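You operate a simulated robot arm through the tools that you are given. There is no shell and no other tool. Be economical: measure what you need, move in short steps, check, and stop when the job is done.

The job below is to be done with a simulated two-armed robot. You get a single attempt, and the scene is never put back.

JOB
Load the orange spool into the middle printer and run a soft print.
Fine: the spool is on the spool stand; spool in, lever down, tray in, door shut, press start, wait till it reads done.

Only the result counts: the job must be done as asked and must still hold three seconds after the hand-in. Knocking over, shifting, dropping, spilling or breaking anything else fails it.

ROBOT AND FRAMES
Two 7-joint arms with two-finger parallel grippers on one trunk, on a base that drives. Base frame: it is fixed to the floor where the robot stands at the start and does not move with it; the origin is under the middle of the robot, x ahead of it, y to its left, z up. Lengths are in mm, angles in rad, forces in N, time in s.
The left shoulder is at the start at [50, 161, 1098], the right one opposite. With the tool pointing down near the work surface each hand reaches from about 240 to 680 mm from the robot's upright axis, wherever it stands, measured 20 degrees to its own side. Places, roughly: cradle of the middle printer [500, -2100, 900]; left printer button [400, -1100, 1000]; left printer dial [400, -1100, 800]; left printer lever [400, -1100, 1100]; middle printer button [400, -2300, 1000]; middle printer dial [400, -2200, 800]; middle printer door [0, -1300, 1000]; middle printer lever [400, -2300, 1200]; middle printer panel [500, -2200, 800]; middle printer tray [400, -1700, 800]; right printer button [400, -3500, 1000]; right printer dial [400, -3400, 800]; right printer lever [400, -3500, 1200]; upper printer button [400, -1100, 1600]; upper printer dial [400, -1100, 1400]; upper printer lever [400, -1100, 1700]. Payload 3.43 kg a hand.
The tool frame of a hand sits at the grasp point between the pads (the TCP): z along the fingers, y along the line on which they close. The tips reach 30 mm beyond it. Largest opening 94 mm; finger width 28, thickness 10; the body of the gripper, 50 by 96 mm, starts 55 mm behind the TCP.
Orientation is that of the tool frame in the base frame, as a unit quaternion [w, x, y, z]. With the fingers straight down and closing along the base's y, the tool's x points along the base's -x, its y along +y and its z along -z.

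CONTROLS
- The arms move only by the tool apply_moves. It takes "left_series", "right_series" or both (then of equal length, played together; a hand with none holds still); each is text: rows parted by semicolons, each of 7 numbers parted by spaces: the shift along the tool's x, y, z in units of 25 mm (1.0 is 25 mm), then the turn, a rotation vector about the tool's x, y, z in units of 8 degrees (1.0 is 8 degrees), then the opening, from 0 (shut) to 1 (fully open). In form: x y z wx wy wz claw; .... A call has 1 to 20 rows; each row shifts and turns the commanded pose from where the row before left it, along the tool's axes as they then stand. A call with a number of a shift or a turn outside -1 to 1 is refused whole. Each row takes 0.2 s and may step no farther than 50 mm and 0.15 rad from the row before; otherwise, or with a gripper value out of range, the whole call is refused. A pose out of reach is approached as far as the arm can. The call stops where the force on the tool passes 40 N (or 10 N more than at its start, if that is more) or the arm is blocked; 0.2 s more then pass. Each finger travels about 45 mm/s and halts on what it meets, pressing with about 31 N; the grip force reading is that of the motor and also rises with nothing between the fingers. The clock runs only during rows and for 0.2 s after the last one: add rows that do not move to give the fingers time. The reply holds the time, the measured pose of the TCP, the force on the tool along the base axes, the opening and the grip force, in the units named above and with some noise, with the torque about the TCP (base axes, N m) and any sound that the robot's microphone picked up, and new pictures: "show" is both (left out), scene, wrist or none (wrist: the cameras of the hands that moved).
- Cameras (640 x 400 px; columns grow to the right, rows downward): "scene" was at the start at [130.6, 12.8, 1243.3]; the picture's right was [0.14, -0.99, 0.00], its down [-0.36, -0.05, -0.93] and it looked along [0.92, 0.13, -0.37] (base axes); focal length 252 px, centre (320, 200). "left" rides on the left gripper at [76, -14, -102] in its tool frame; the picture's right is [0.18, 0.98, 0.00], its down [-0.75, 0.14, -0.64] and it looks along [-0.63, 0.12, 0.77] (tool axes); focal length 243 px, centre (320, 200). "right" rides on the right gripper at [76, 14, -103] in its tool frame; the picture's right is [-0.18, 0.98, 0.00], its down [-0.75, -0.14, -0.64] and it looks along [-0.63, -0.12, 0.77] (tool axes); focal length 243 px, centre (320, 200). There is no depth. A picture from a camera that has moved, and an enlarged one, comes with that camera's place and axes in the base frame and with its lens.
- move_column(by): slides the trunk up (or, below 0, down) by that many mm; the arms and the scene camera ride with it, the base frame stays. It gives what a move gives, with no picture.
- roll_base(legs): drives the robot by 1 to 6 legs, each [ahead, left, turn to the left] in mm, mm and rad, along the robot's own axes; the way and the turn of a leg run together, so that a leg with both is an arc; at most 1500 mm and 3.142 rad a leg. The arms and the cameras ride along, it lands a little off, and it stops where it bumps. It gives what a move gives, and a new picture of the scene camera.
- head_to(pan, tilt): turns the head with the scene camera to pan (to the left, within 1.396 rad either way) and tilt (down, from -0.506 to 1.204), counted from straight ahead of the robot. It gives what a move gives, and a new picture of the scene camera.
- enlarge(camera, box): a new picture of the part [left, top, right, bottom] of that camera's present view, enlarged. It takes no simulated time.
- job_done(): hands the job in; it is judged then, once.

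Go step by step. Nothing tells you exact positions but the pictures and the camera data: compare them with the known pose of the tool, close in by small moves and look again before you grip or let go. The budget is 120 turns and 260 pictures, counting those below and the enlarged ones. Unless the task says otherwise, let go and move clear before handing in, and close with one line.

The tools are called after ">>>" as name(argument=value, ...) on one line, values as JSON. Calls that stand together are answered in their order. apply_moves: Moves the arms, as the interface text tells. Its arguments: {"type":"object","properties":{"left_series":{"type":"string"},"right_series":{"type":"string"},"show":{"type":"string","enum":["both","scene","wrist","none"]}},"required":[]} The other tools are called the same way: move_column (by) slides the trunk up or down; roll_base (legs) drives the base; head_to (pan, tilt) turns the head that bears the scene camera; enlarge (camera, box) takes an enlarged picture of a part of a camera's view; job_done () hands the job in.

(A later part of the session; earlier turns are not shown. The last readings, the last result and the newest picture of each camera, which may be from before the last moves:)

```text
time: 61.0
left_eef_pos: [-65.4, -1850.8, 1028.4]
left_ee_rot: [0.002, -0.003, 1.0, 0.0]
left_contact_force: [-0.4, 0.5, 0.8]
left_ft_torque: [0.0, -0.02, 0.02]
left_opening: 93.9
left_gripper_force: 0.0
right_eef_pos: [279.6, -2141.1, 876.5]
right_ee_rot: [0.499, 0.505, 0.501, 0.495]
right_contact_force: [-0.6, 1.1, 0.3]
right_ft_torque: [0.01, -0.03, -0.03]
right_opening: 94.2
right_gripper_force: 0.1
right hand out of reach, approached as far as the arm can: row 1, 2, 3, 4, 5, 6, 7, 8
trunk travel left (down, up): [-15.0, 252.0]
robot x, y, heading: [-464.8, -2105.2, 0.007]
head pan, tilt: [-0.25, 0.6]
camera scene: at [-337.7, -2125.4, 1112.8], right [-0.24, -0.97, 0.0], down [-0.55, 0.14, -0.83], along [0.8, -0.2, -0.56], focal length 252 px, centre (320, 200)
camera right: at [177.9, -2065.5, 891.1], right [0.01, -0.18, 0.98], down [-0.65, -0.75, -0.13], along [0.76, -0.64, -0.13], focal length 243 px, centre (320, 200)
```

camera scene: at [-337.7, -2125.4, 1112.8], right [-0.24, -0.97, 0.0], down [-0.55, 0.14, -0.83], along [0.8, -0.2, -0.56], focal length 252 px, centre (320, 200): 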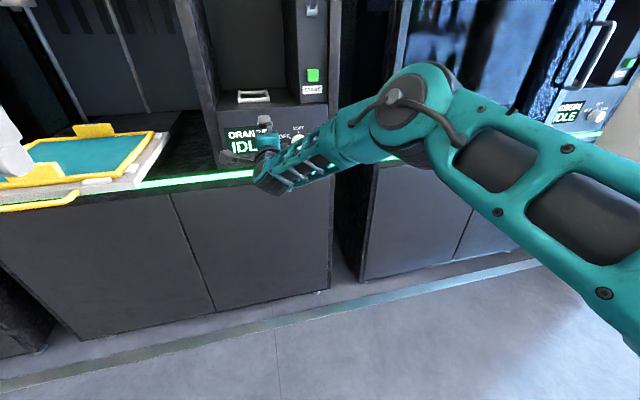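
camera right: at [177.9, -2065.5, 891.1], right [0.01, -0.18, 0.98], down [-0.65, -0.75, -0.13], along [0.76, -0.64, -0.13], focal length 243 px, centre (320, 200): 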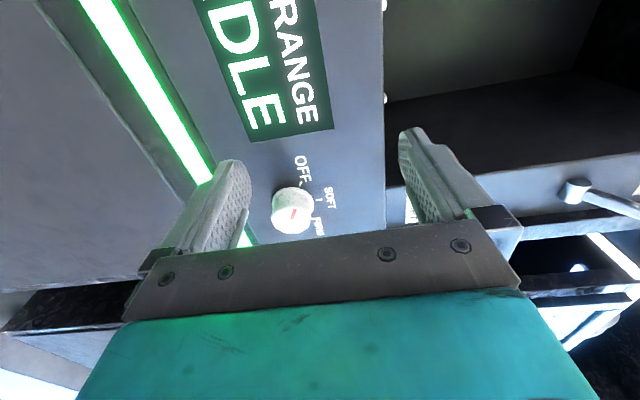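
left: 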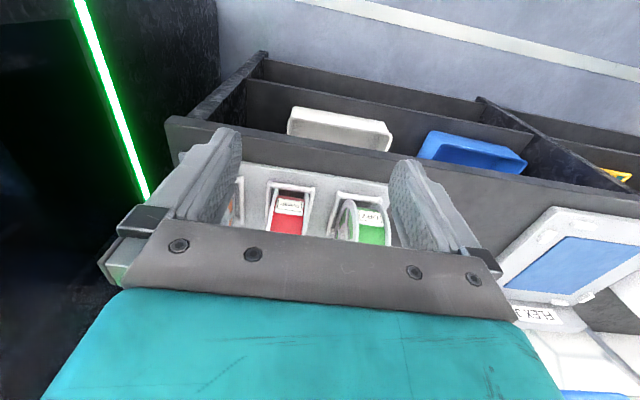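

The arm tracks poorly out here. I retract the hand, shift the base right and a bit forward for a better arm posture.

>>> apply_moves(right_series="0 0 -1 0 0 0 1; 0 0 -1 0 0 0 1; 0 0 -1 0 0 0 1; 0 0 -1 0 0 0 1; 0 0 -1 0 0 0 1; 0 0 -1 0 0 0 1; 0 0 0 0 0 0 1", show="none")

>>> roll_base(legs=[[110, -60, 0]])

>>> apply_moves(right_series="-1 -0.25 0 0 0 0 1; -0.6 -0.25 0 0 0 0 1; 0 -1 0 0 0 0 1; 0 0 0 0 0 0 1; 0 0 0 0 0 0 1", show="both")

```text
time: 62.6
left_eef_pos: [-65.8, -1850.9, 1027.9]
left_ee_rot: [0.001, -0.003, 1.0, 0.0]
left_contact_force: [0.0, 0.6, -0.8]
left_ft_torque: [-0.01, 0.03, 0.03]
left_opening: 93.7
left_gripper_force: 0.1
right_eef_pos: [128.6, -2142.4, 878.1]
right_ee_rot: [0.499, 0.502, 0.5, 0.498]
right_contact_force: [0.1, 0.2, -0.1]
right_ft_torque: [-0.01, 0.01, 0.04]
right_opening: 94.0
right_gripper_force: 0.0
trunk travel left (down, up): [-15.0, 252.0]
robot x, y, heading: [-462.8, -2104.2, 0.008]
head pan, tilt: [-0.25, 0.6]
```

```text
time: 63.9
left_eef_pos: [44.0, -1911.9, 1028.2]
left_ee_rot: [0.001, -0.002, 1.0, 0.0]
left_contact_force: [0.4, -0.1, -1.0]
left_ft_torque: [0.04, -0.01, 0.0]
left_opening: 93.9
left_gripper_force: 0.1
right_eef_pos: [235.7, -2200.8, 878.2]
right_ee_rot: [0.498, 0.502, 0.502, 0.497]
right_contact_force: [-0.6, -0.1, 0.2]
right_ft_torque: [0.04, 0.01, -0.02]
right_opening: 94.0
right_gripper_force: 0.0
trunk travel left (down, up): [-15.0, 252.0]
robot x, y, heading: [-350.9, -2160.5, 0.006]
head pan, tilt: [-0.25, 0.6]
camera scene: at [-228.7, -2184.8, 1112.7], right [-0.24, -0.97, 0.0], down [-0.55, 0.14, -0.82], along [0.8, -0.2, -0.57], focal length 252 px, centre (320, 200)
```

scene: 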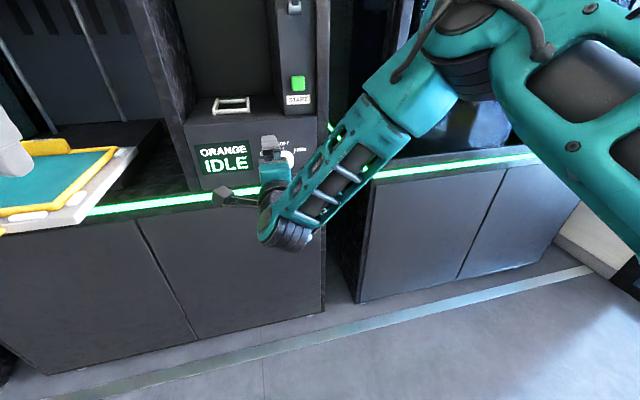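

```text
time: 65.1
left_eef_pos: [43.6, -1910.7, 1026.6]
left_ee_rot: [0.002, -0.003, 1.0, 0.0]
left_contact_force: [0.3, -1.4, 0.0]
left_ft_torque: [0.02, 0.01, 0.03]
left_opening: 94.0
left_gripper_force: 0.1
right_eef_pos: [228.5, -2208.7, 860.5]
right_ee_rot: [0.499, 0.503, 0.501, 0.496]
right_contact_force: [-0.3, -0.6, 0.0]
right_ft_torque: [0.02, -0.02, -0.04]
right_opening: 94.0
right_gripper_force: 0.0
right hand out of reach, approached as far as the arm can: row 1, 2, 3
trunk travel left (down, up): [-15.0, 252.0]
robot x, y, heading: [-353.9, -2162.4, 0.007]
head pan, tilt: [-0.25, 0.6]
camera scene: at [-228.9, -2184.8, 1112.8], right [-0.24, -0.97, 0.0], down [-0.55, 0.14, -0.83], along [0.8, -0.2, -0.56], focal length 252 px, centre (320, 200)
camera right: at [127.6, -2131.5, 875.1], right [0.01, -0.18, 0.98], down [-0.65, -0.75, -0.14], along [0.76, -0.64, -0.13], focal length 243 px, centre (320, 200)
```

scene: 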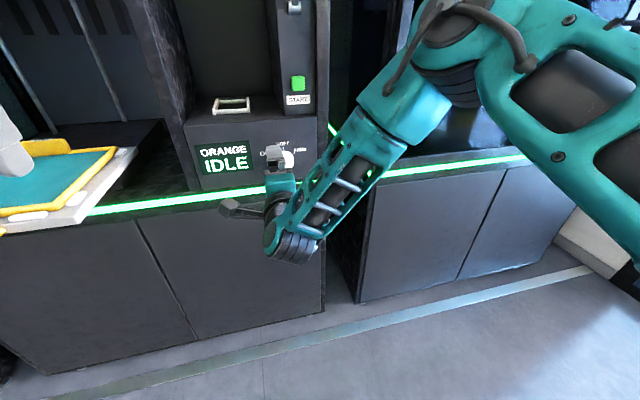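
right: 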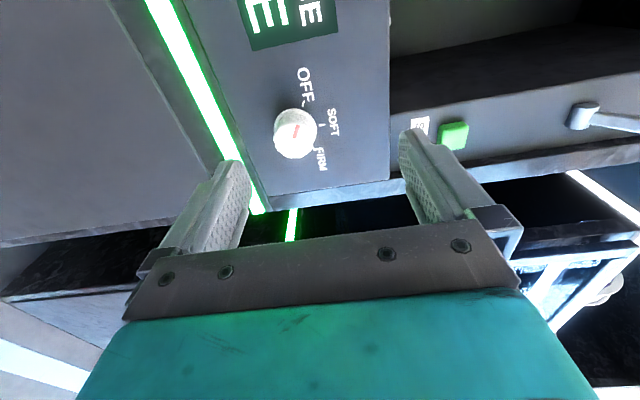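

Low horizontal poses seem limited by the wrist. I try pitching the hand ~30° nose-down and then moving to the dial.

>>> apply_moves(right_series="0 0 0 1 0 0 1; 0 0 0 1 0 0 1; 0 0 0 1 0 0 1; 0 0 0 1 0 0 1; -1 0 0 0 0 0 1; -0.3 0 0 0 0 0 1; 0 -0.5 0 0 0 0 1; 0 0 0 0 0 0 1", show="wrist")

```text
time: 66.9
left_eef_pos: [44.0, -1910.5, 1027.1]
left_ee_rot: [0.002, -0.002, 1.0, 0.0]
left_contact_force: [0.2, -0.7, 0.4]
left_ft_torque: [-0.01, -0.01, 0.02]
left_opening: 94.1
left_gripper_force: 0.1
right_eef_pos: [222.8, -2242.2, 848.0]
right_ee_rot: [0.34, 0.62, 0.62, 0.341]
right_contact_force: [0.4, -0.4, -0.7]
right_ft_torque: [-0.04, 0.01, 0.01]
right_opening: 94.1
right_gripper_force: 0.0
trunk travel left (down, up): [-15.0, 252.0]
robot x, y, heading: [-351.2, -2162.9, 0.004]
head pan, tilt: [-0.25, 0.6]
camera right: at [143.8, -2165.5, 914.9], right [0.53, -0.18, 0.83], down [-0.62, -0.75, 0.22], along [0.58, -0.63, -0.51], focal length 243 px, centre (320, 200)
```

right: 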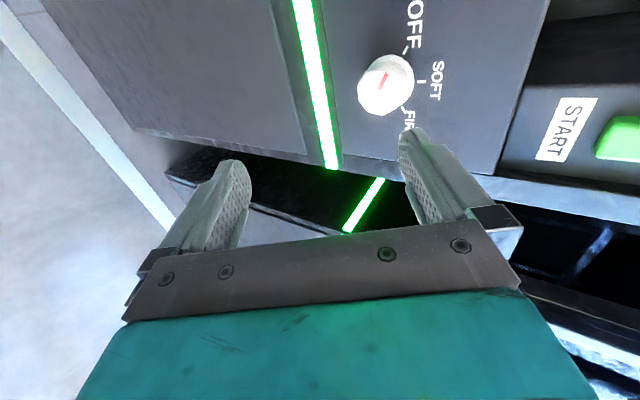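

Now it tracks. I move 100 mm forward and un-pitch gradually to see how level the hand can get there.

>>> apply_moves(right_series="0 0.53 0.85 0 0 0 1; 0 0.53 0.85 0 0 0 1; 0 0.53 0.85 0 0 0 1; 0 0 0 -1 0 0 1; 0 0 0 -1 0 0 1; 0 0 0 -1 0 0 1; 0 0 0 -1 0 0 1; 0 0 0 0 0 0 1", show="wrist")

```text
time: 68.7
left_eef_pos: [43.7, -1911.1, 1027.3]
left_ee_rot: [0.001, -0.003, 1.0, 0.0]
left_contact_force: [-0.8, -0.4, -1.4]
left_ft_torque: [0.02, 0.02, -0.01]
left_opening: 94.2
left_gripper_force: 0.1
right_eef_pos: [295.1, -2209.6, 868.6]
right_ee_rot: [0.502, 0.509, 0.499, 0.49]
right_contact_force: [-0.4, 0.0, -0.5]
right_ft_torque: [0.01, 0.01, 0.03]
right_opening: 93.8
right_gripper_force: 0.1
right hand out of reach, approached as far as the arm can: row 7
trunk travel left (down, up): [-15.0, 252.0]
robot x, y, heading: [-352.3, -2164.7, 0.003]
head pan, tilt: [-0.25, 0.6]
camera right: at [193.8, -2131.7, 884.5], right [0.01, -0.18, 0.98], down [-0.66, -0.74, -0.13], along [0.75, -0.65, -0.13], focal length 243 px, centre (320, 200)
```

right: 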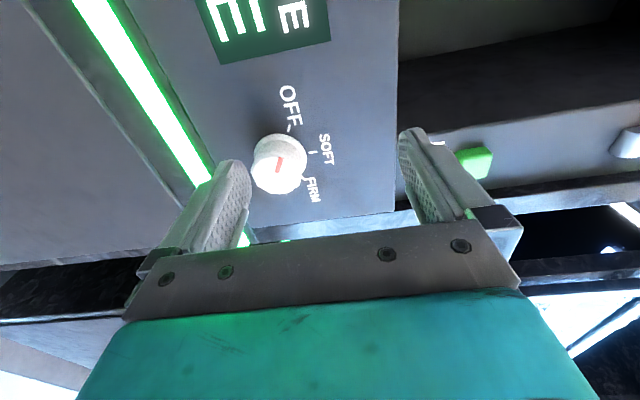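

At ~8° nose-down it is fine. I set that pitch and line up with the dial.

>>> apply_moves(right_series="0 0 0 1 0 0 1; -0.65 -0.8 0.2 0 0 0 1; -0.6 -0.8 0.2 0 0 0 1; 0 0 0 0 0 0 1; 0 0 0 0 0 0 1", show="wrist")

```text
time: 69.9
left_eef_pos: [43.5, -1912.1, 1028.1]
left_ee_rot: [0.0, -0.003, 1.0, 0.0]
left_contact_force: [0.3, -0.5, -0.7]
left_ft_torque: [-0.01, -0.02, 0.0]
left_opening: 94.1
left_gripper_force: 0.1
right_eef_pos: [298.1, -2231.2, 832.2]
right_ee_rot: [0.462, 0.538, 0.535, 0.459]
right_contact_force: [-0.9, 0.6, -0.1]
right_ft_torque: [0.0, 0.0, -0.03]
right_opening: 94.0
right_gripper_force: 0.0
right hand out of reach, approached as far as the arm can: row 3
trunk travel left (down, up): [-15.0, 252.0]
robot x, y, heading: [-350.7, -2164.7, 0.003]
head pan, tilt: [-0.25, 0.6]
camera right: at [199.5, -2153.5, 862.4], right [0.15, -0.18, 0.97], down [-0.66, -0.75, -0.04], along [0.74, -0.64, -0.23], focal length 243 px, centre (320, 200)
```

right: 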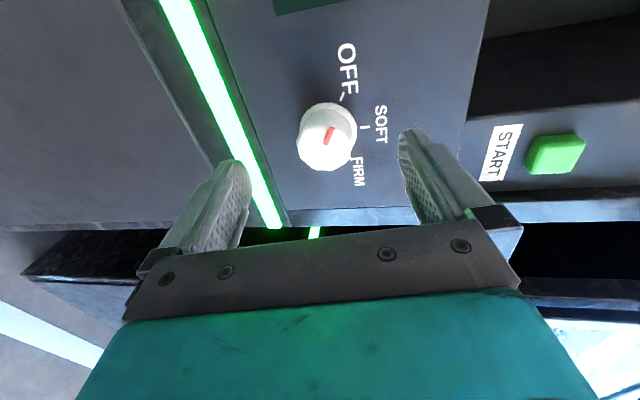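

>>> move_column(by=-14)

>>> apply_moves(right_series="0 0 0 0.5 0 0 1; -0.45 0.4 0 0 0 0 1; 0 0 0 0 0 0 1; 0 0 0 0 0 0 1", show="wrist")

```text
time: 70.5
left_eef_pos: [42.7, -1911.9, 1014.1]
left_ee_rot: [0.001, -0.002, 1.0, 0.002]
left_contact_force: [0.0, 0.2, 0.1]
left_ft_torque: [-0.02, -0.01, 0.0]
left_opening: 94.2
left_gripper_force: 0.1
right_eef_pos: [297.8, -2229.4, 820.3]
right_ee_rot: [0.463, 0.538, 0.534, 0.459]
right_contact_force: [-0.1, -0.6, 0.3]
right_ft_torque: [0.01, 0.04, 0.01]
right_opening: 94.1
right_gripper_force: 0.1
trunk travel left (down, up): [-1.0, 266.0]
robot x, y, heading: [-353.5, -2164.3, 0.003]
head pan, tilt: [-0.25, 0.6]
```

```text
time: 71.5
left_eef_pos: [44.1, -1911.0, 1014.5]
left_ee_rot: [0.001, -0.003, 1.0, 0.0]
left_contact_force: [-0.5, -0.5, -0.3]
left_ft_torque: [0.0, -0.02, -0.02]
left_opening: 93.8
left_gripper_force: 0.1
right_eef_pos: [299.5, -2242.4, 829.1]
right_ee_rot: [0.444, 0.554, 0.551, 0.439]
right_contact_force: [1.4, 0.1, 1.0]
right_ft_torque: [0.0, 0.01, 0.02]
right_opening: 93.9
right_gripper_force: 0.1
trunk travel left (down, up): [-1.0, 266.0]
robot x, y, heading: [-354.9, -2163.5, 0.007]
head pan, tilt: [-0.25, 0.6]
camera right: at [203.4, -2165.2, 864.9], right [0.21, -0.18, 0.96], down [-0.66, -0.75, 0.0], along [0.72, -0.64, -0.28], focal length 243 px, centre (320, 200)
```

right: 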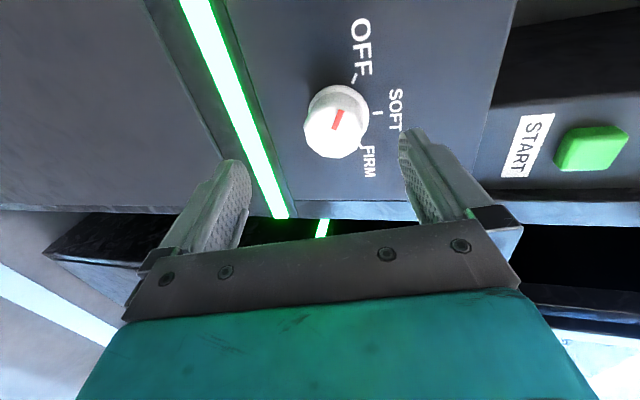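

Aligned in y and z. I narrow the fingers, pre-roll -40° and advance onto the knob.

>>> apply_moves(right_series="0 0 0 0 0 -1 0.85; 0 0 0 0 0 -1 0.85; 0 0 0 0 0 -1 0.85; 0 0 0 0 0 -1 0.85; 0 0 0 0 0 -1 0.85; -0.094 0.112 0.65 0 0 0 0.85; -0.094 0.112 0.65 0 0 0 0.85; -0.094 0.112 0.65 0 0 0 0.85; 0 0 0 0 0 0 0.85", show="both")

```text
time: 73.5
left_eef_pos: [41.6, -1912.0, 1015.3]
left_ee_rot: [0.002, -0.001, 1.0, 0.0]
left_contact_force: [0.3, 1.2, -1.0]
left_ft_torque: [0.01, 0.01, -0.02]
left_opening: 93.6
left_gripper_force: 0.1
right_eef_pos: [348.3, -2242.0, 829.6]
right_ee_rot: [0.567, 0.331, 0.707, 0.262]
right_contact_force: [-21.0, -2.6, 1.3]
right_ft_torque: [0.09, -0.88, 0.42]
right_opening: 77.6
right_gripper_force: 0.2
trunk travel left (down, up): [-1.0, 266.0]
robot x, y, heading: [-350.8, -2162.4, 0.001]
head pan, tilt: [-0.25, 0.6]
camera scene: at [-230.9, -2185.0, 1099.1], right [-0.24, -0.97, 0.0], down [-0.55, 0.14, -0.83], along [0.8, -0.2, -0.56], focal length 252 px, centre (320, 200)
camera right: at [240.6, -2173.2, 814.6], right [0.19, 0.49, 0.85], down [-0.55, -0.66, 0.51], along [0.81, -0.56, 0.14], focal length 243 px, centre (320, 200)
```

scene: 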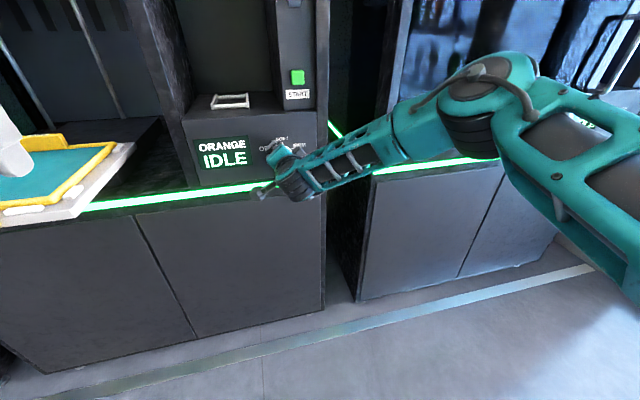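
right: 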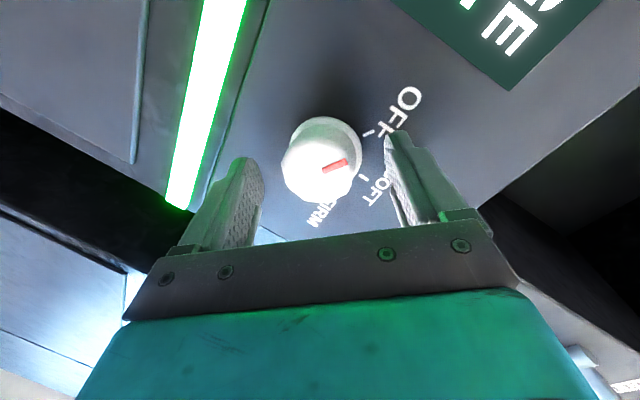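

Fingertips touch the panel on both sides of the knob. I back off 7 mm, close and check the grip.

>>> apply_moves(right_series="0 0 -0.3 0 0 0 0.85; 0 0 0 0 0 0 0.5; 0 0 0 0 0 0 0.3; 0 0 0 0 0 0 0.2; 0 0 0 0 0 0 0.2; 0 0 0 0 0 0 0.2; 0 0 0 0 0 0 0.2", show="wrist")

```text
time: 75.1
left_eef_pos: [43.3, -1910.3, 1013.2]
left_ee_rot: [0.001, -0.002, 1.0, -0.001]
left_contact_force: [-0.1, 0.0, 0.6]
left_ft_torque: [0.0, 0.0, 0.01]
left_opening: 93.9
left_gripper_force: 0.0
right_eef_pos: [344.7, -2242.3, 831.5]
right_ee_rot: [0.568, 0.331, 0.706, 0.262]
right_contact_force: [5.7, 0.2, 2.6]
right_ft_torque: [0.05, -0.58, 0.38]
right_opening: 43.1
right_gripper_force: 45.2
trunk travel left (down, up): [-1.0, 266.0]
robot x, y, heading: [-352.6, -2164.3, 0.008]
head pan, tilt: [-0.25, 0.6]
camera right: at [236.4, -2173.4, 816.1], right [0.19, 0.49, 0.85], down [-0.55, -0.66, 0.51], along [0.81, -0.57, 0.14], focal length 243 px, centre (320, 200)
```

right: 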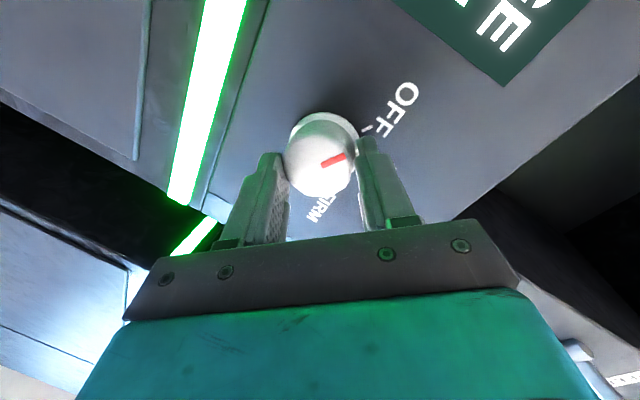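

Gripped at 43 mm. Now turn +58° clockwise.

>>> apply_moves(right_series="0 0 0 0 0 1 0.2; 0 0 0 0 0 1 0.2; 0 0 0 0 0 1 0.2; 0 0 0 0 0 1 0.2; 0 0 0 0 0 1 0.2; 0 0 0 0 0 1 0.2; 0 0 0 0 0 1 0.2; 0 0 0 0 0 0.3 0.2; 0 0 0 0 0 0 0.2", show="both")

```text
time: 77.1
left_eef_pos: [43.0, -1911.0, 1013.5]
left_ee_rot: [0.001, -0.003, 1.0, 0.0]
left_contact_force: [-0.1, 0.5, -0.8]
left_ft_torque: [-0.01, 0.01, -0.04]
left_opening: 93.6
left_gripper_force: 0.0
right_eef_pos: [342.4, -2241.5, 830.8]
right_ee_rot: [0.367, 0.636, 0.454, 0.505]
right_contact_force: [-13.0, -0.8, -1.0]
right_ft_torque: [0.06, -0.47, 0.38]
right_opening: 42.9
right_gripper_force: 44.8
trunk travel left (down, up): [-1.0, 266.0]
robot x, y, heading: [-350.6, -2162.4, 0.002]
head pan, tilt: [-0.25, 0.6]
camera scene: at [-229.8, -2184.8, 1098.9], right [-0.24, -0.97, 0.0], down [-0.55, 0.14, -0.83], along [0.8, -0.2, -0.56], focal length 252 px, centre (320, 200)
camera right: at [250.6, -2173.5, 889.6], right [0.19, -0.49, 0.85], down [-0.71, -0.67, -0.22], along [0.67, -0.57, -0.47], focal length 243 px, centre (320, 200)
```

scene: 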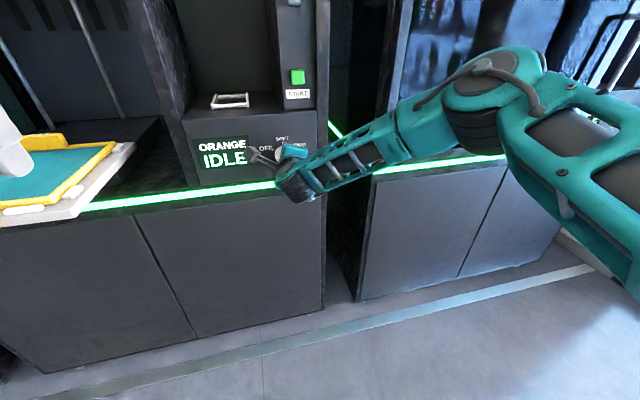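
right: 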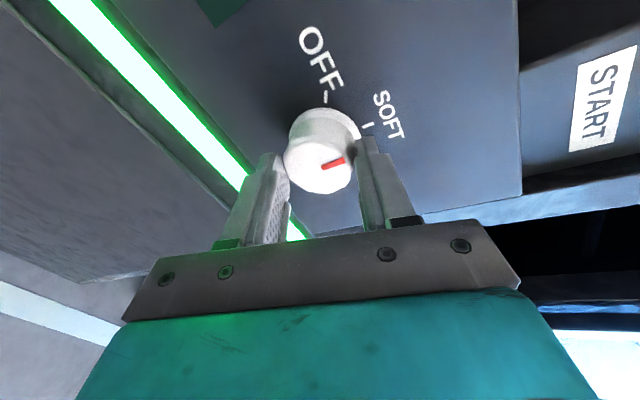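

The knob turned along. I release, back off and view the pointer.

>>> apply_moves(right_series="0 0 0 0 0 0 0.5; 0 0 0 0 0 0 0.8; 0 0 0 0 0 0 0.85; 0 0 -1 0 0 0 0.9; 0 0 -1 0 0 0 1; 0 0 -1 0 0 0 1; 0 0 -1 0 0 0 1", show="wrist")

>>> enlarge(camera="right", box=[240, 0, 480, 180])

```text
time: 78.7
left_eef_pos: [43.7, -1911.3, 1013.8]
left_ee_rot: [0.001, -0.003, 1.0, 0.0]
left_contact_force: [-0.6, 0.3, 1.2]
left_ft_torque: [-0.03, 0.03, -0.03]
left_opening: 94.0
left_gripper_force: 0.0
right_eef_pos: [244.3, -2241.5, 853.6]
right_ee_rot: [0.368, 0.635, 0.454, 0.506]
right_contact_force: [-0.2, -0.1, 0.6]
right_ft_torque: [-0.03, 0.01, 0.0]
right_opening: 93.9
right_gripper_force: 0.0
trunk travel left (down, up): [-1.0, 266.0]
robot x, y, heading: [-350.0, -2161.4, 0.004]
head pan, tilt: [-0.25, 0.6]
camera right: at [152.9, -2172.6, 911.8], right [0.19, -0.49, 0.85], down [-0.71, -0.66, -0.22], along [0.68, -0.57, -0.47], focal length 243 px, centre (320, 200)
```

right: 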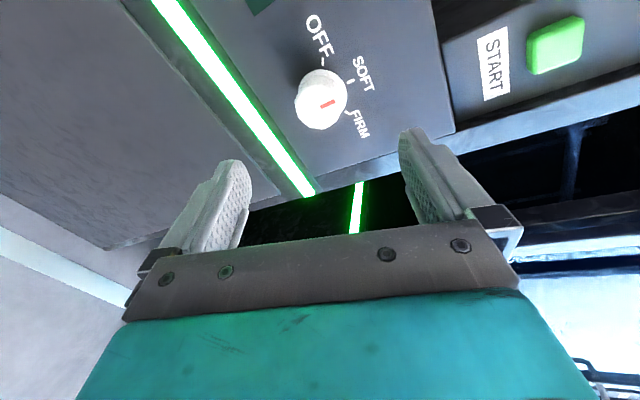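

```text
2.22 times, centred on (360, 90) of right
camera zoom: at [152.9, -2172.6, 911.8], right [0.19, -0.49, 0.85], down [-0.71, -0.66, -0.22], along [0.68, -0.57, -0.47], focal length 539 px, centre (231, 444)
```

zoom: 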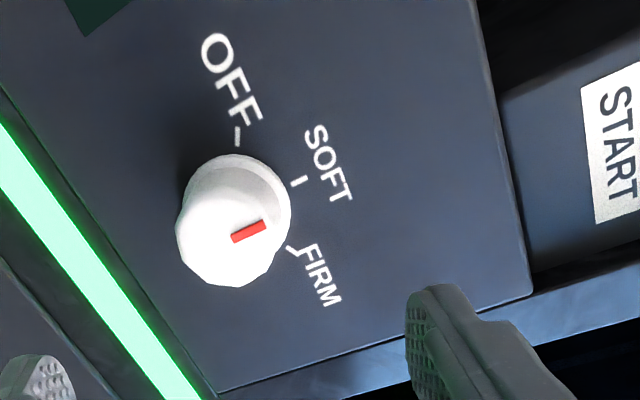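

The pointer is on SOFT. Now retract, raise the trunk, and bring the hand to a 45° nose-down, zero-roll pose for the spool.

>>> apply_moves(right_series="0 0 -1 0 0 0 1; 0 0 -1 0 0 0 1; 0 0 -1 0 0 0 1", show="none")

>>> move_column(by=124)

>>> apply_moves(right_series="0 0 0 0 0 -1 1; 0 0 0 0 0 -1 1; 0 0 0 0 0 -1 1; 0 0 0 0 0 -1 1; 0 0 0 0 0 -1 1; 0 0 0 0 0 -1 1; 0 0 0 0 0 -1 1; 0 0 0 0 0 -1 1; 0 0 0 0 0 -1 1; 0 0 0 0 0 -1 1; 0 0 0 0 0 -1 1; 0 0 0 0 0 -1 1; 0 0 0 0 0 -1 1; 0 0 0 0 0 -0.5 1; 0 0 0 0 1 0 1; 0 0 0 0 1 0 1; 0 0 0 0 1 0 1; 0 0 0 0 1 0 1", show="none")

>>> roll_base(legs=[[-550, 0, 0], [0, 1100, 0], [0, 1050, 0]])

```text
time: 79.5
left_eef_pos: [43.1, -1911.8, 1014.3]
left_ee_rot: [0.001, -0.002, 1.0, 0.0]
left_contact_force: [0.1, -0.9, 0.3]
left_ft_torque: [-0.02, -0.02, 0.0]
left_opening: 93.9
left_gripper_force: 0.0
right_eef_pos: [170.4, -2241.3, 868.7]
right_ee_rot: [0.368, 0.634, 0.455, 0.506]
right_contact_force: [0.7, -0.6, 0.1]
right_ft_torque: [0.02, 0.0, -0.03]
right_opening: 94.1
right_gripper_force: 0.1
trunk travel left (down, up): [-1.0, 266.0]
robot x, y, heading: [-354.0, -2160.7, 0.01]
head pan, tilt: [-0.25, 0.6]
```

```text
time: 81.0
left_eef_pos: [43.6, -1910.5, 1137.7]
left_ee_rot: [0.001, -0.002, 1.0, 0.0]
left_contact_force: [-0.3, 0.0, 0.0]
left_ft_torque: [0.0, -0.01, 0.03]
left_opening: 94.1
left_gripper_force: 0.1
right_eef_pos: [171.9, -2240.8, 994.1]
right_ee_rot: [0.368, 0.635, 0.455, 0.505]
right_contact_force: [-0.1, -0.3, 0.2]
right_ft_torque: [-0.03, -0.02, 0.02]
right_opening: 94.1
right_gripper_force: 0.1
trunk travel left (down, up): [-125.0, 142.0]
robot x, y, heading: [-354.8, -2162.7, 0.003]
head pan, tilt: [-0.25, 0.6]
```

```text
time: 84.8
left_eef_pos: [44.6, -1912.5, 1136.9]
left_ee_rot: [0.001, -0.003, 1.0, 0.0]
left_contact_force: [-0.6, 0.3, 0.0]
left_ft_torque: [0.0, 0.02, -0.03]
left_opening: 93.8
left_gripper_force: 0.0
right_eef_pos: [171.1, -2241.5, 993.9]
right_ee_rot: [0.385, 0.003, 0.923, 0.003]
right_contact_force: [-0.7, -0.7, 0.1]
right_ft_torque: [-0.01, -0.02, 0.03]
right_opening: 94.1
right_gripper_force: 0.1
trunk travel left (down, up): [-125.0, 142.0]
robot x, y, heading: [-357.0, -2162.8, 0.006]
head pan, tilt: [-0.25, 0.6]
```

```text
time: 91.1
left_eef_pos: [-520.4, -1698.5, 1138.2]
left_ee_rot: [0.001, -0.009, 1.0, -0.001]
left_contact_force: [0.5, 0.0, 0.2]
left_ft_torque: [0.01, 0.0, 0.01]
left_opening: 94.1
left_gripper_force: 0.0
right_eef_pos: [-389.0, -2027.1, 993.6]
right_ee_rot: [0.386, 0.001, 0.923, 0.004]
right_contact_force: [0.1, 0.1, 0.9]
right_ft_torque: [-0.02, 0.02, 0.03]
right_opening: 94.0
right_gripper_force: 0.0
trunk travel left (down, up): [-125.0, 142.0]
robot x, y, heading: [-910.7, -1957.4, 0.013]
head pan, tilt: [-0.25, 0.6]
stopped in leg 2: the robot was blocked; the commanded pose is now the measured one
camera scene: at [-789.1, -1975.6, 1222.8], right [-0.23, -0.97, 0.0], down [-0.55, 0.13, -0.83], along [0.8, -0.19, -0.56], focal length 252 px, centre (320, 200)
```

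scene: 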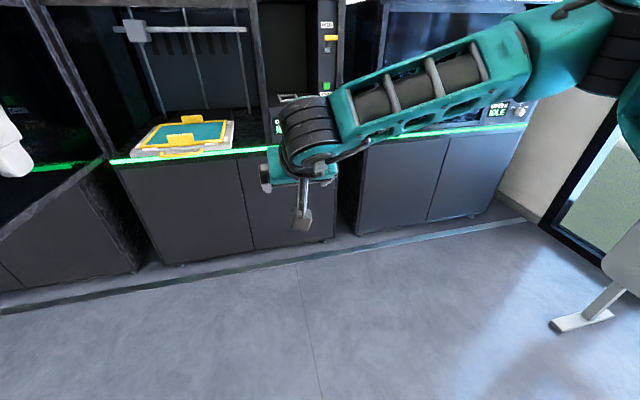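

Blocked again at y≈-1957; I look to the left for the obstacle.

>>> head_to(pan=1.3, tilt=0.5)

>>> head_to(pan=0.6, tilt=0.5)

```text
time: 92.7
left_eef_pos: [-519.0, -1699.3, 1137.2]
left_ee_rot: [0.001, -0.008, 1.0, 0.0]
left_contact_force: [0.2, -0.5, 0.8]
left_ft_torque: [-0.02, 0.01, 0.01]
left_opening: 93.9
left_gripper_force: 0.0
right_eef_pos: [-388.4, -2026.5, 994.0]
right_ee_rot: [0.385, 0.001, 0.923, 0.003]
right_contact_force: [0.9, -0.7, 0.2]
right_ft_torque: [-0.02, 0.0, -0.02]
right_opening: 94.1
right_gripper_force: 0.1
trunk travel left (down, up): [-125.0, 142.0]
robot x, y, heading: [-912.4, -1958.4, 0.013]
head pan, tilt: [1.3, 0.499]
camera scene: at [-851.9, -1866.9, 1231.9], right [0.97, -0.25, 0.0], down [-0.12, -0.46, -0.88], along [0.22, 0.85, -0.48], focal length 252 px, centre (320, 200)
```

scene: 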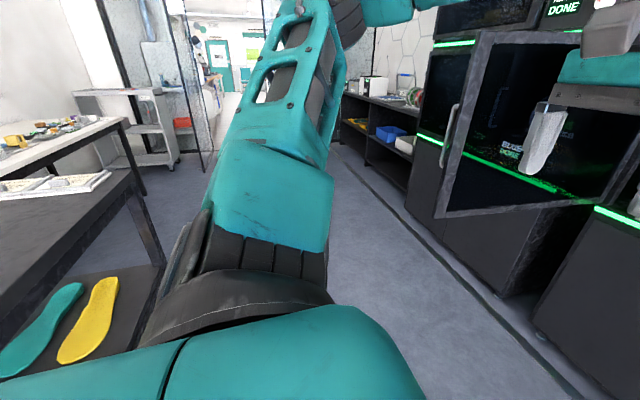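

```text
time: 93.8
left_eef_pos: [-518.8, -1699.6, 1138.5]
left_ee_rot: [0.002, -0.009, 1.0, 0.001]
left_contact_force: [-0.3, -0.1, -0.6]
left_ft_torque: [0.01, 0.04, 0.0]
left_opening: 94.0
left_gripper_force: 0.1
right_eef_pos: [-389.8, -2026.4, 994.0]
right_ee_rot: [0.387, 0.0, 0.922, 0.003]
right_contact_force: [0.9, 0.7, -0.5]
right_ft_torque: [-0.01, 0.03, 0.01]
right_opening: 93.8
right_gripper_force: 0.0
trunk travel left (down, up): [-125.0, 142.0]
robot x, y, heading: [-911.4, -1956.8, 0.014]
head pan, tilt: [0.6, 0.499]
camera scene: at [-800.7, -1902.3, 1231.9], right [0.58, -0.82, 0.0], down [-0.39, -0.28, -0.88], along [0.72, 0.51, -0.48], focal length 252 px, centre (320, 200)
```

scene: 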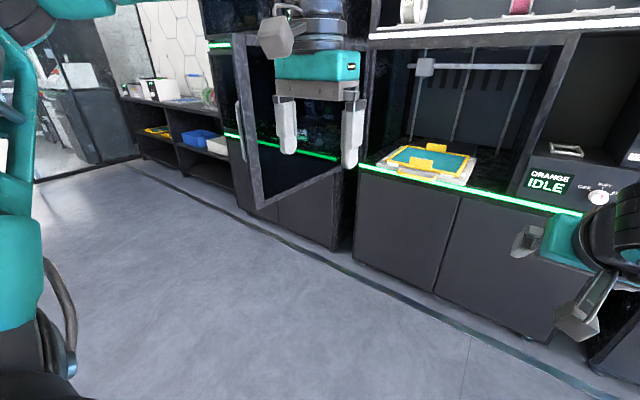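

A worktable behind-left was what the base met. I retract the right hand to clear the open door and travel along x≈-830.

>>> apply_moves(right_series="0.7 0 -0.7 0 0 0 1; 0.7 0 -0.7 0 0 0 1; 0.7 0 -0.7 0 0 0 1; 0.7 0 -0.7 0 0 0 1; 0.7 0 -0.7 0 0 0 1; 0.7 0 -0.7 0 0 0 1; 0.7 0 -0.7 0 0 0 1; 0 0 0 0 0 0 1", show="none")

>>> roll_base(legs=[[85, 0, -0.013], [0, 1000, 0]])

```text
time: 95.6
left_eef_pos: [-519.0, -1699.1, 1138.3]
left_ee_rot: [0.001, -0.008, 1.0, 0.0]
left_contact_force: [-0.3, 0.4, 0.0]
left_ft_torque: [0.01, 0.07, 0.03]
left_opening: 93.9
left_gripper_force: 0.0
right_eef_pos: [-564.8, -2026.5, 994.2]
right_ee_rot: [0.385, 0.001, 0.923, 0.004]
right_contact_force: [0.6, 0.2, -0.7]
right_ft_torque: [0.0, -0.03, 0.02]
right_opening: 94.3
right_gripper_force: 0.1
trunk travel left (down, up): [-125.0, 142.0]
robot x, y, heading: [-912.0, -1957.7, 0.018]
head pan, tilt: [0.6, 0.499]
```

```text
time: 105.3
left_eef_pos: [-447.0, -697.4, 1136.8]
left_ee_rot: [0.001, -0.01, 1.0, 0.0]
left_contact_force: [0.2, 0.0, 0.3]
left_ft_torque: [0.01, -0.02, -0.01]
left_opening: 94.1
left_gripper_force: 0.0
right_eef_pos: [-489.2, -1025.5, 992.9]
right_ee_rot: [0.385, -0.003, 0.923, 0.004]
right_contact_force: [0.8, -0.5, -0.4]
right_ft_torque: [-0.01, -0.01, 0.0]
right_opening: 94.0
right_gripper_force: 0.0
trunk travel left (down, up): [-125.0, 142.0]
robot x, y, heading: [-842.7, -956.8, 0.019]
head pan, tilt: [0.6, 0.499]
camera scene: at [-726.7, -902.8, 1231.9], right [0.58, -0.81, 0.0], down [-0.39, -0.28, -0.88], along [0.71, 0.51, -0.48], focal length 252 px, centre (320, 200)
```

scene: 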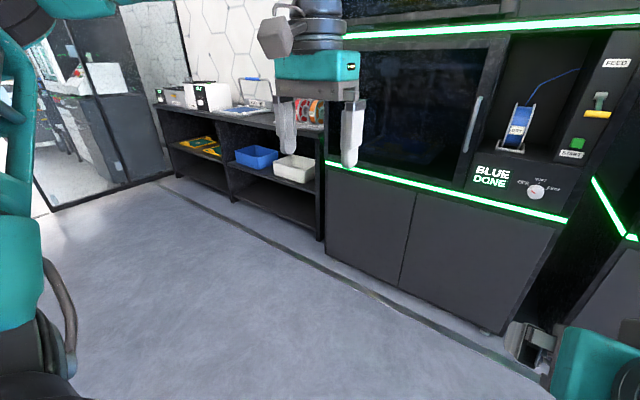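

The left printer shows how a loaded state looks (spool in cradle, lever down). On to the bench.

>>> roll_base(legs=[[0, 1150, -0.019]])

>>> enlarge(camera="scene", box=[0, 0, 640, 400])

```text
time: 115.7
left_eef_pos: [-463.8, 448.7, 1138.2]
left_ee_rot: [0.001, -0.007, 1.0, 0.0]
left_contact_force: [-1.2, -0.7, -0.3]
left_ft_torque: [0.0, 0.02, 0.02]
left_opening: 94.1
left_gripper_force: 0.0
right_eef_pos: [-508.7, 121.1, 993.9]
right_ee_rot: [0.386, 0.002, 0.923, 0.002]
right_contact_force: [-0.9, 0.0, 0.5]
right_ft_torque: [0.01, 0.0, 0.0]
right_opening: 94.1
right_gripper_force: 0.1
trunk travel left (down, up): [-125.0, 142.0]
robot x, y, heading: [-860.6, 190.5, 0.016]
head pan, tilt: [0.6, 0.499]
camera scene: at [-745.6, 246.3, 1231.9], right [0.58, -0.82, 0.0], down [-0.39, -0.28, -0.88], along [0.72, 0.51, -0.48], focal length 252 px, centre (320, 200)
```

scene: 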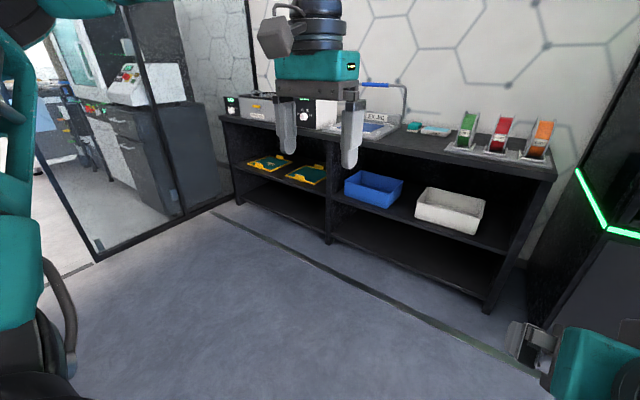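

```text
1.00 times, centred on (320, 200) of scene (not enlarged: the box is as wide or as high as the picture)
camera zoom: at [-745.6, 246.3, 1231.9], right [0.58, -0.82, 0.0], down [-0.39, -0.28, -0.88], along [0.72, 0.51, -0.48], focal length 252 px, centre (320, 200)
```

zoom: 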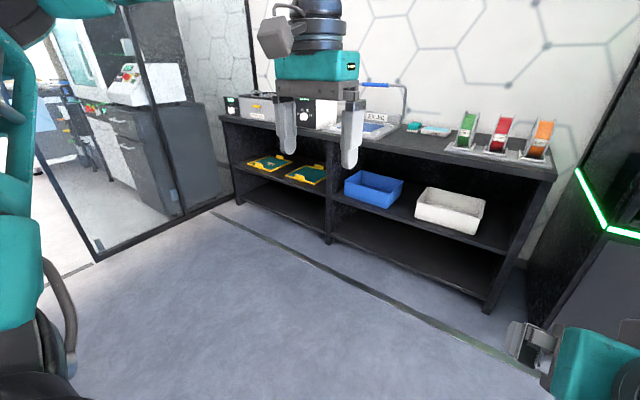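

The bench holds a flex jig, dryer, spare plates – none needed here. Drive up to the spool stand.

>>> roll_base(legs=[[840, 0, -0.015]])

>>> head_to(pan=-0.1, tilt=0.45)

```text
time: 120.2
left_eef_pos: [379.3, 445.4, 1138.1]
left_ee_rot: [0.0, 0.003, 1.0, 0.0]
left_contact_force: [-0.4, 0.0, -0.4]
left_ft_torque: [0.0, 0.05, 0.02]
left_opening: 93.9
left_gripper_force: 0.1
right_eef_pos: [328.4, 118.4, 993.6]
right_ee_rot: [0.386, 0.009, 0.923, -0.001]
right_contact_force: [-0.1, -0.4, 0.6]
right_ft_torque: [-0.03, 0.01, 0.0]
right_opening: 93.8
right_gripper_force: 0.1
trunk travel left (down, up): [-125.0, 142.0]
robot x, y, heading: [-22.0, 198.6, -0.009]
head pan, tilt: [0.6, 0.499]
camera scene: at [93.4, 247.3, 1231.9], right [0.56, -0.83, 0.0], down [-0.4, -0.27, -0.88], along [0.73, 0.49, -0.48], focal length 252 px, centre (320, 200)
```

scene: 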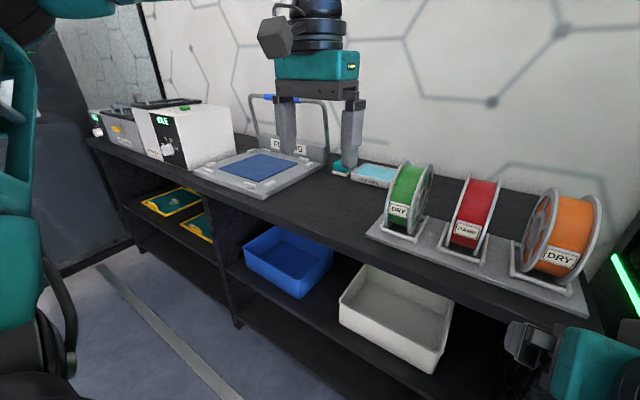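

```text
time: 121.2
left_eef_pos: [379.2, 445.4, 1137.3]
left_ee_rot: [0.001, 0.002, 1.0, 0.001]
left_contact_force: [-0.4, -0.6, -1.0]
left_ft_torque: [-0.01, -0.01, 0.03]
left_opening: 93.9
left_gripper_force: 0.0
right_eef_pos: [328.0, 118.3, 993.8]
right_ee_rot: [0.385, 0.009, 0.923, 0.0]
right_contact_force: [0.2, 0.1, -0.1]
right_ft_torque: [-0.02, -0.01, -0.01]
right_opening: 94.0
right_gripper_force: 0.0
trunk travel left (down, up): [-125.0, 142.0]
robot x, y, heading: [-17.6, 197.9, -0.004]
head pan, tilt: [-0.099, 0.45]
camera scene: at [109.3, 186.8, 1236.4], right [-0.1, -0.99, 0.0], down [-0.43, 0.05, -0.9], along [0.9, -0.09, -0.44], focal length 252 px, centre (320, 200)
```

scene: 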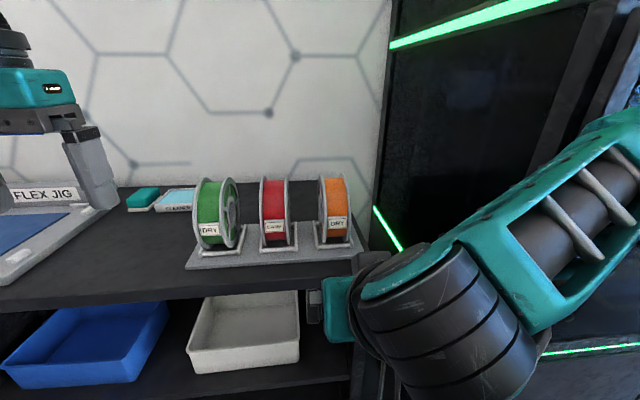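

>>> enlarge(camera="right", box=[0, 0, 640, 400])

>>> enlarge(camera="scene", box=[180, 160, 370, 280])

```text
1.00 times, centred on (320, 200) of right (not enlarged: the box is as wide or as high as the picture)
camera zoom: at [201.7, 134.4, 1010.9], right [0.15, 0.98, 0.14], down [0.07, -0.15, 0.99], along [0.99, -0.14, -0.09], focal length 243 px, centre (320, 200)
```

zoom: 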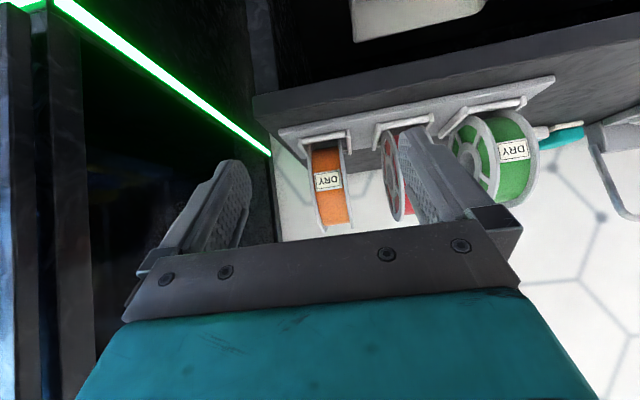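

```text
3.33 times, centred on (275, 220) of scene
camera zoom: at [109.3, 186.8, 1236.4], right [-0.1, -0.99, 0.0], down [-0.43, 0.05, -0.9], along [0.9, -0.09, -0.44], focal length 841 px, centre (470, 133)
```

zoom: 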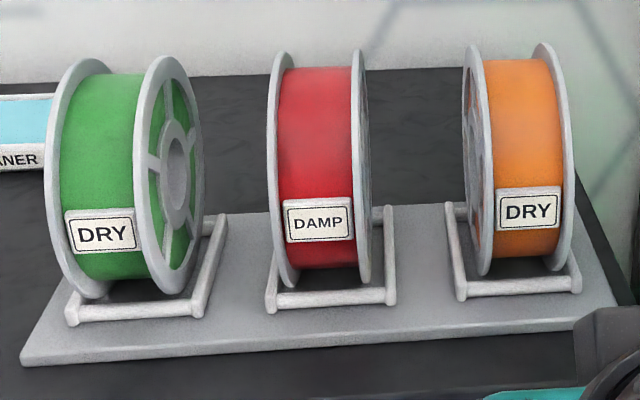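

Orange spool: centre ≈ (645, 104, 957), radius ≈ 76, about 52 wide. I go to a pre-grasp above-front along the 45° approach line.

>>> apply_moves(right_series="-0.985 -0.07 0.463 0 0 0 1; -0.985 -0.07 0.463 0 0 0 1; -0.985 -0.07 0.463 0 0 0 1; -0.985 -0.07 0.463 0 0 0 1; -0.985 -0.07 0.463 0 0 0 1; -0.985 -0.07 0.463 0 0 0 1; -0.985 -0.07 0.463 0 0 0 1; -0.985 -0.07 0.463 0 0 0 1; 0 0 0 0 0 0 1", show="both")

```text
time: 123.2
left_eef_pos: [379.0, 445.6, 1138.4]
left_ee_rot: [0.001, 0.003, 1.0, 0.0]
left_contact_force: [-0.9, 0.0, -0.3]
left_ft_torque: [-0.02, -0.02, 0.02]
left_opening: 94.1
left_gripper_force: 0.0
right_eef_pos: [533.7, 97.9, 1068.4]
right_ee_rot: [0.386, 0.009, 0.923, -0.001]
right_contact_force: [-0.1, 0.1, -0.2]
right_ft_torque: [0.02, 0.01, -0.01]
right_opening: 94.0
right_gripper_force: 0.1
trunk travel left (down, up): [-125.0, 142.0]
robot x, y, heading: [-20.6, 197.8, -0.005]
head pan, tilt: [-0.099, 0.45]
camera scene: at [109.2, 186.6, 1236.4], right [-0.1, -0.99, 0.0], down [-0.43, 0.05, -0.9], along [0.9, -0.09, -0.44], focal length 252 px, centre (320, 200)
camera right: at [407.8, 115.2, 1085.5], right [0.15, 0.98, 0.14], down [0.07, -0.15, 0.99], along [0.99, -0.14, -0.09], focal length 243 px, centre (320, 200)
```

scene: 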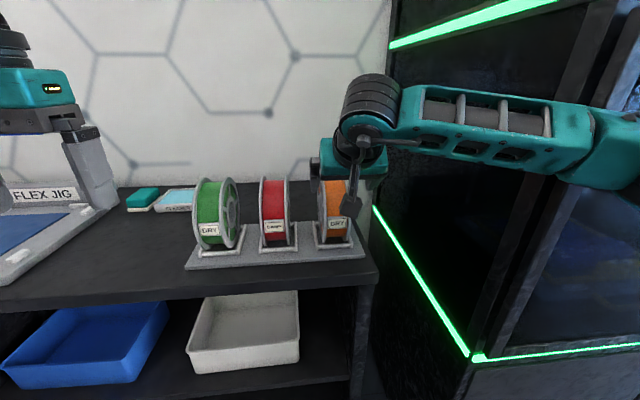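
right: 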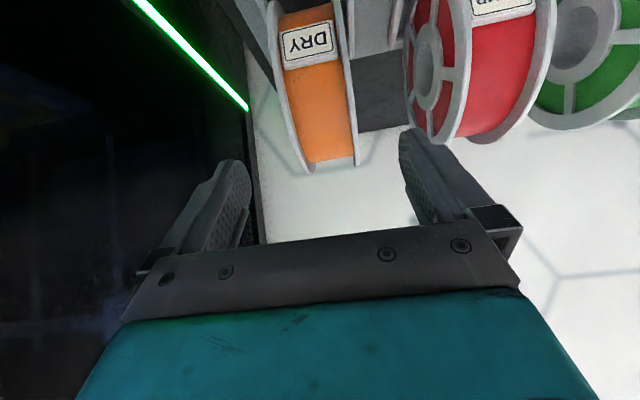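

Centre y≈100 confirmed. Advance along the approach line.

>>> apply_moves(right_series="0 0.02 0.96 0 0 0 1; 0 0.02 0.96 0 0 0 1; 0 0.02 0.96 0 0 0 1; 0 0.02 0.96 0 0 0 1; 0 0.02 0.96 0 0 0 1; 0 0 0 0 0 0 1", show="both")

```text
time: 124.6
left_eef_pos: [378.6, 445.3, 1138.1]
left_ee_rot: [0.001, 0.003, 1.0, 0.0]
left_contact_force: [0.5, 0.8, -0.5]
left_ft_torque: [0.0, -0.02, -0.03]
left_opening: 94.3
left_gripper_force: 0.1
right_eef_pos: [618.0, 101.2, 985.5]
right_ee_rot: [0.387, 0.01, 0.922, -0.001]
right_contact_force: [-0.8, 0.5, -0.1]
right_ft_torque: [0.0, -0.02, 0.0]
right_opening: 94.1
right_gripper_force: 0.1
trunk travel left (down, up): [-125.0, 142.0]
robot x, y, heading: [-20.9, 192.6, -0.006]
head pan, tilt: [-0.099, 0.45]
camera scene: at [109.2, 186.6, 1236.4], right [-0.1, -0.99, 0.0], down [-0.43, 0.05, -0.9], along [0.9, -0.09, -0.44], focal length 252 px, centre (320, 200)
camera right: at [490.9, 118.2, 1001.8], right [0.15, 0.98, 0.14], down [0.07, -0.15, 0.99], along [0.99, -0.14, -0.09], focal length 243 px, centre (320, 200)
```

scene: 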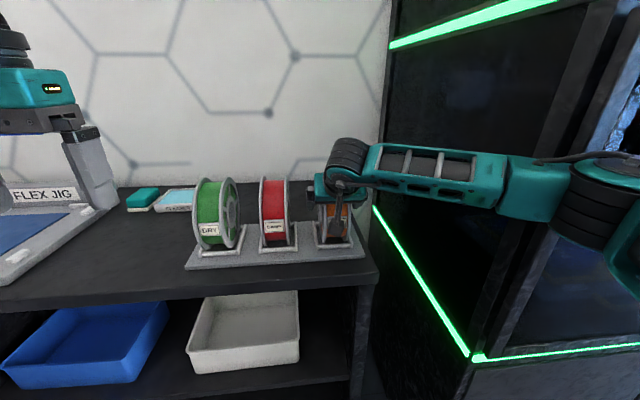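
right: 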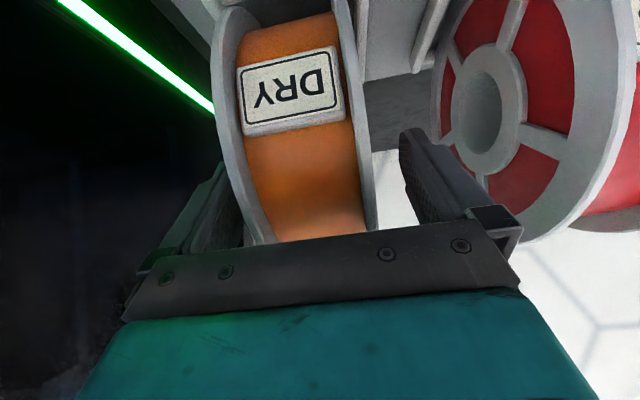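

The spool is between the fingers. Close.

>>> apply_moves(right_series="0 -0.1 0 0 0 0 0.8; 0 0 0 0 0 0 0.6; 0 0 0 0 0 0 0.4; 0 0 0 0 0 0 0.3; 0 0 0 0 0 0 0.3; 0 0 0 0 0 0 0.3; 0 0 0 0 0 0 0.3", show="both")

```text
time: 126.2
left_eef_pos: [378.7, 444.3, 1138.0]
left_ee_rot: [0.001, 0.002, 1.0, -0.001]
left_contact_force: [0.2, 0.4, -0.4]
left_ft_torque: [0.0, 0.02, -0.03]
left_opening: 94.1
left_gripper_force: 0.1
right_eef_pos: [616.8, 99.2, 984.6]
right_ee_rot: [0.385, 0.01, 0.923, -0.001]
right_contact_force: [-0.1, -0.2, -0.3]
right_ft_torque: [-0.24, -0.01, -0.01]
right_opening: 62.4
right_gripper_force: 31.0
trunk travel left (down, up): [-125.0, 142.0]
robot x, y, heading: [-20.3, 191.7, -0.003]
head pan, tilt: [-0.099, 0.45]
camera scene: at [109.3, 186.6, 1236.4], right [-0.1, -0.99, 0.0], down [-0.43, 0.05, -0.9], along [0.9, -0.09, -0.44], focal length 252 px, centre (320, 200)
camera right: at [491.0, 115.4, 1001.7], right [0.15, 0.98, 0.14], down [0.07, -0.15, 0.99], along [0.99, -0.14, -0.09], focal length 243 px, centre (320, 200)
```

scene: 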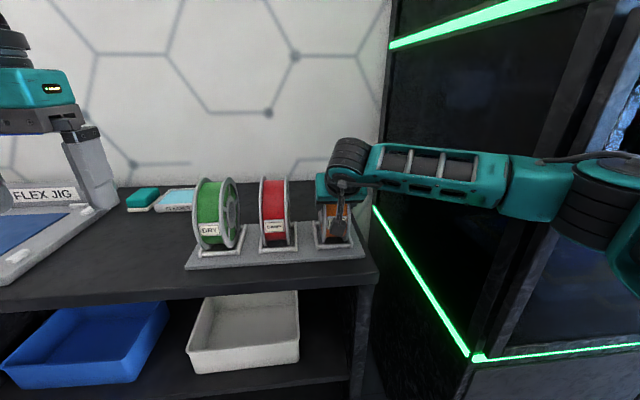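
right: 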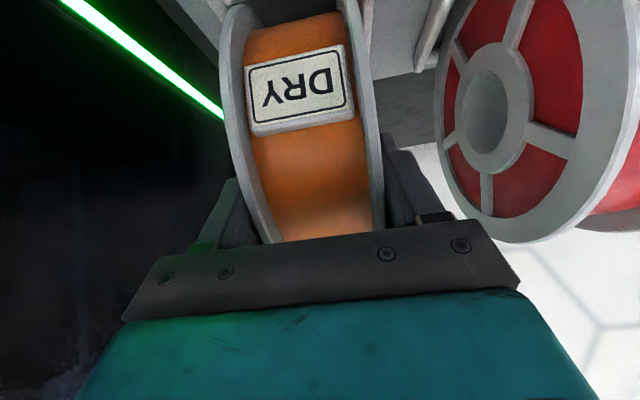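

Gripped (62 mm). Lift slowly straight up.

>>> apply_moves(right_series="-0.35 0 -0.35 0 0 0 0.3; -0.35 0 -0.35 0 0 0 0.3; -0.5 0 -0.5 0 0 0 0.3; -0.5 0 -0.5 0 0 0 0.3; -0.7 0 -0.7 0 0 0 0.3; -0.7 0 -0.7 0 0 0 0.3; -0.7 0 -0.7 0 0 0 0.3; 0 0 0 0 0 0 0.3", show="both")

```text
time: 128.0
left_eef_pos: [379.0, 444.9, 1137.4]
left_ee_rot: [-0.001, 0.003, 1.0, 0.0]
left_contact_force: [-0.4, -0.9, -1.1]
left_ft_torque: [-0.01, 0.01, -0.01]
left_opening: 94.2
left_gripper_force: 0.1
right_eef_pos: [616.4, 97.5, 1117.3]
right_ee_rot: [0.385, 0.01, 0.923, -0.001]
right_contact_force: [0.1, 0.4, -6.0]
right_ft_torque: [0.0, 0.25, 0.0]
right_opening: 62.5
right_gripper_force: 30.6
trunk travel left (down, up): [-125.0, 142.0]
robot x, y, heading: [-17.8, 200.8, -0.003]
head pan, tilt: [-0.099, 0.45]
camera scene: at [110.0, 186.5, 1236.2], right [-0.1, -0.99, 0.0], down [-0.43, 0.05, -0.9], along [0.9, -0.09, -0.44], focal length 252 px, centre (320, 200)
camera right: at [490.5, 113.7, 1135.0], right [0.15, 0.98, 0.14], down [0.07, -0.15, 0.99], along [0.99, -0.14, -0.09], focal length 243 px, centre (320, 200)
```

scene: 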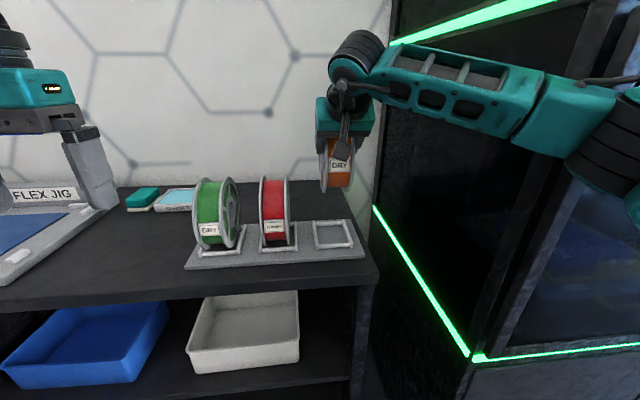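
right: 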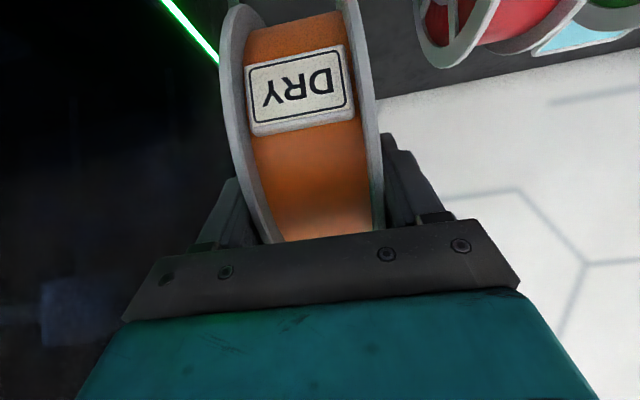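

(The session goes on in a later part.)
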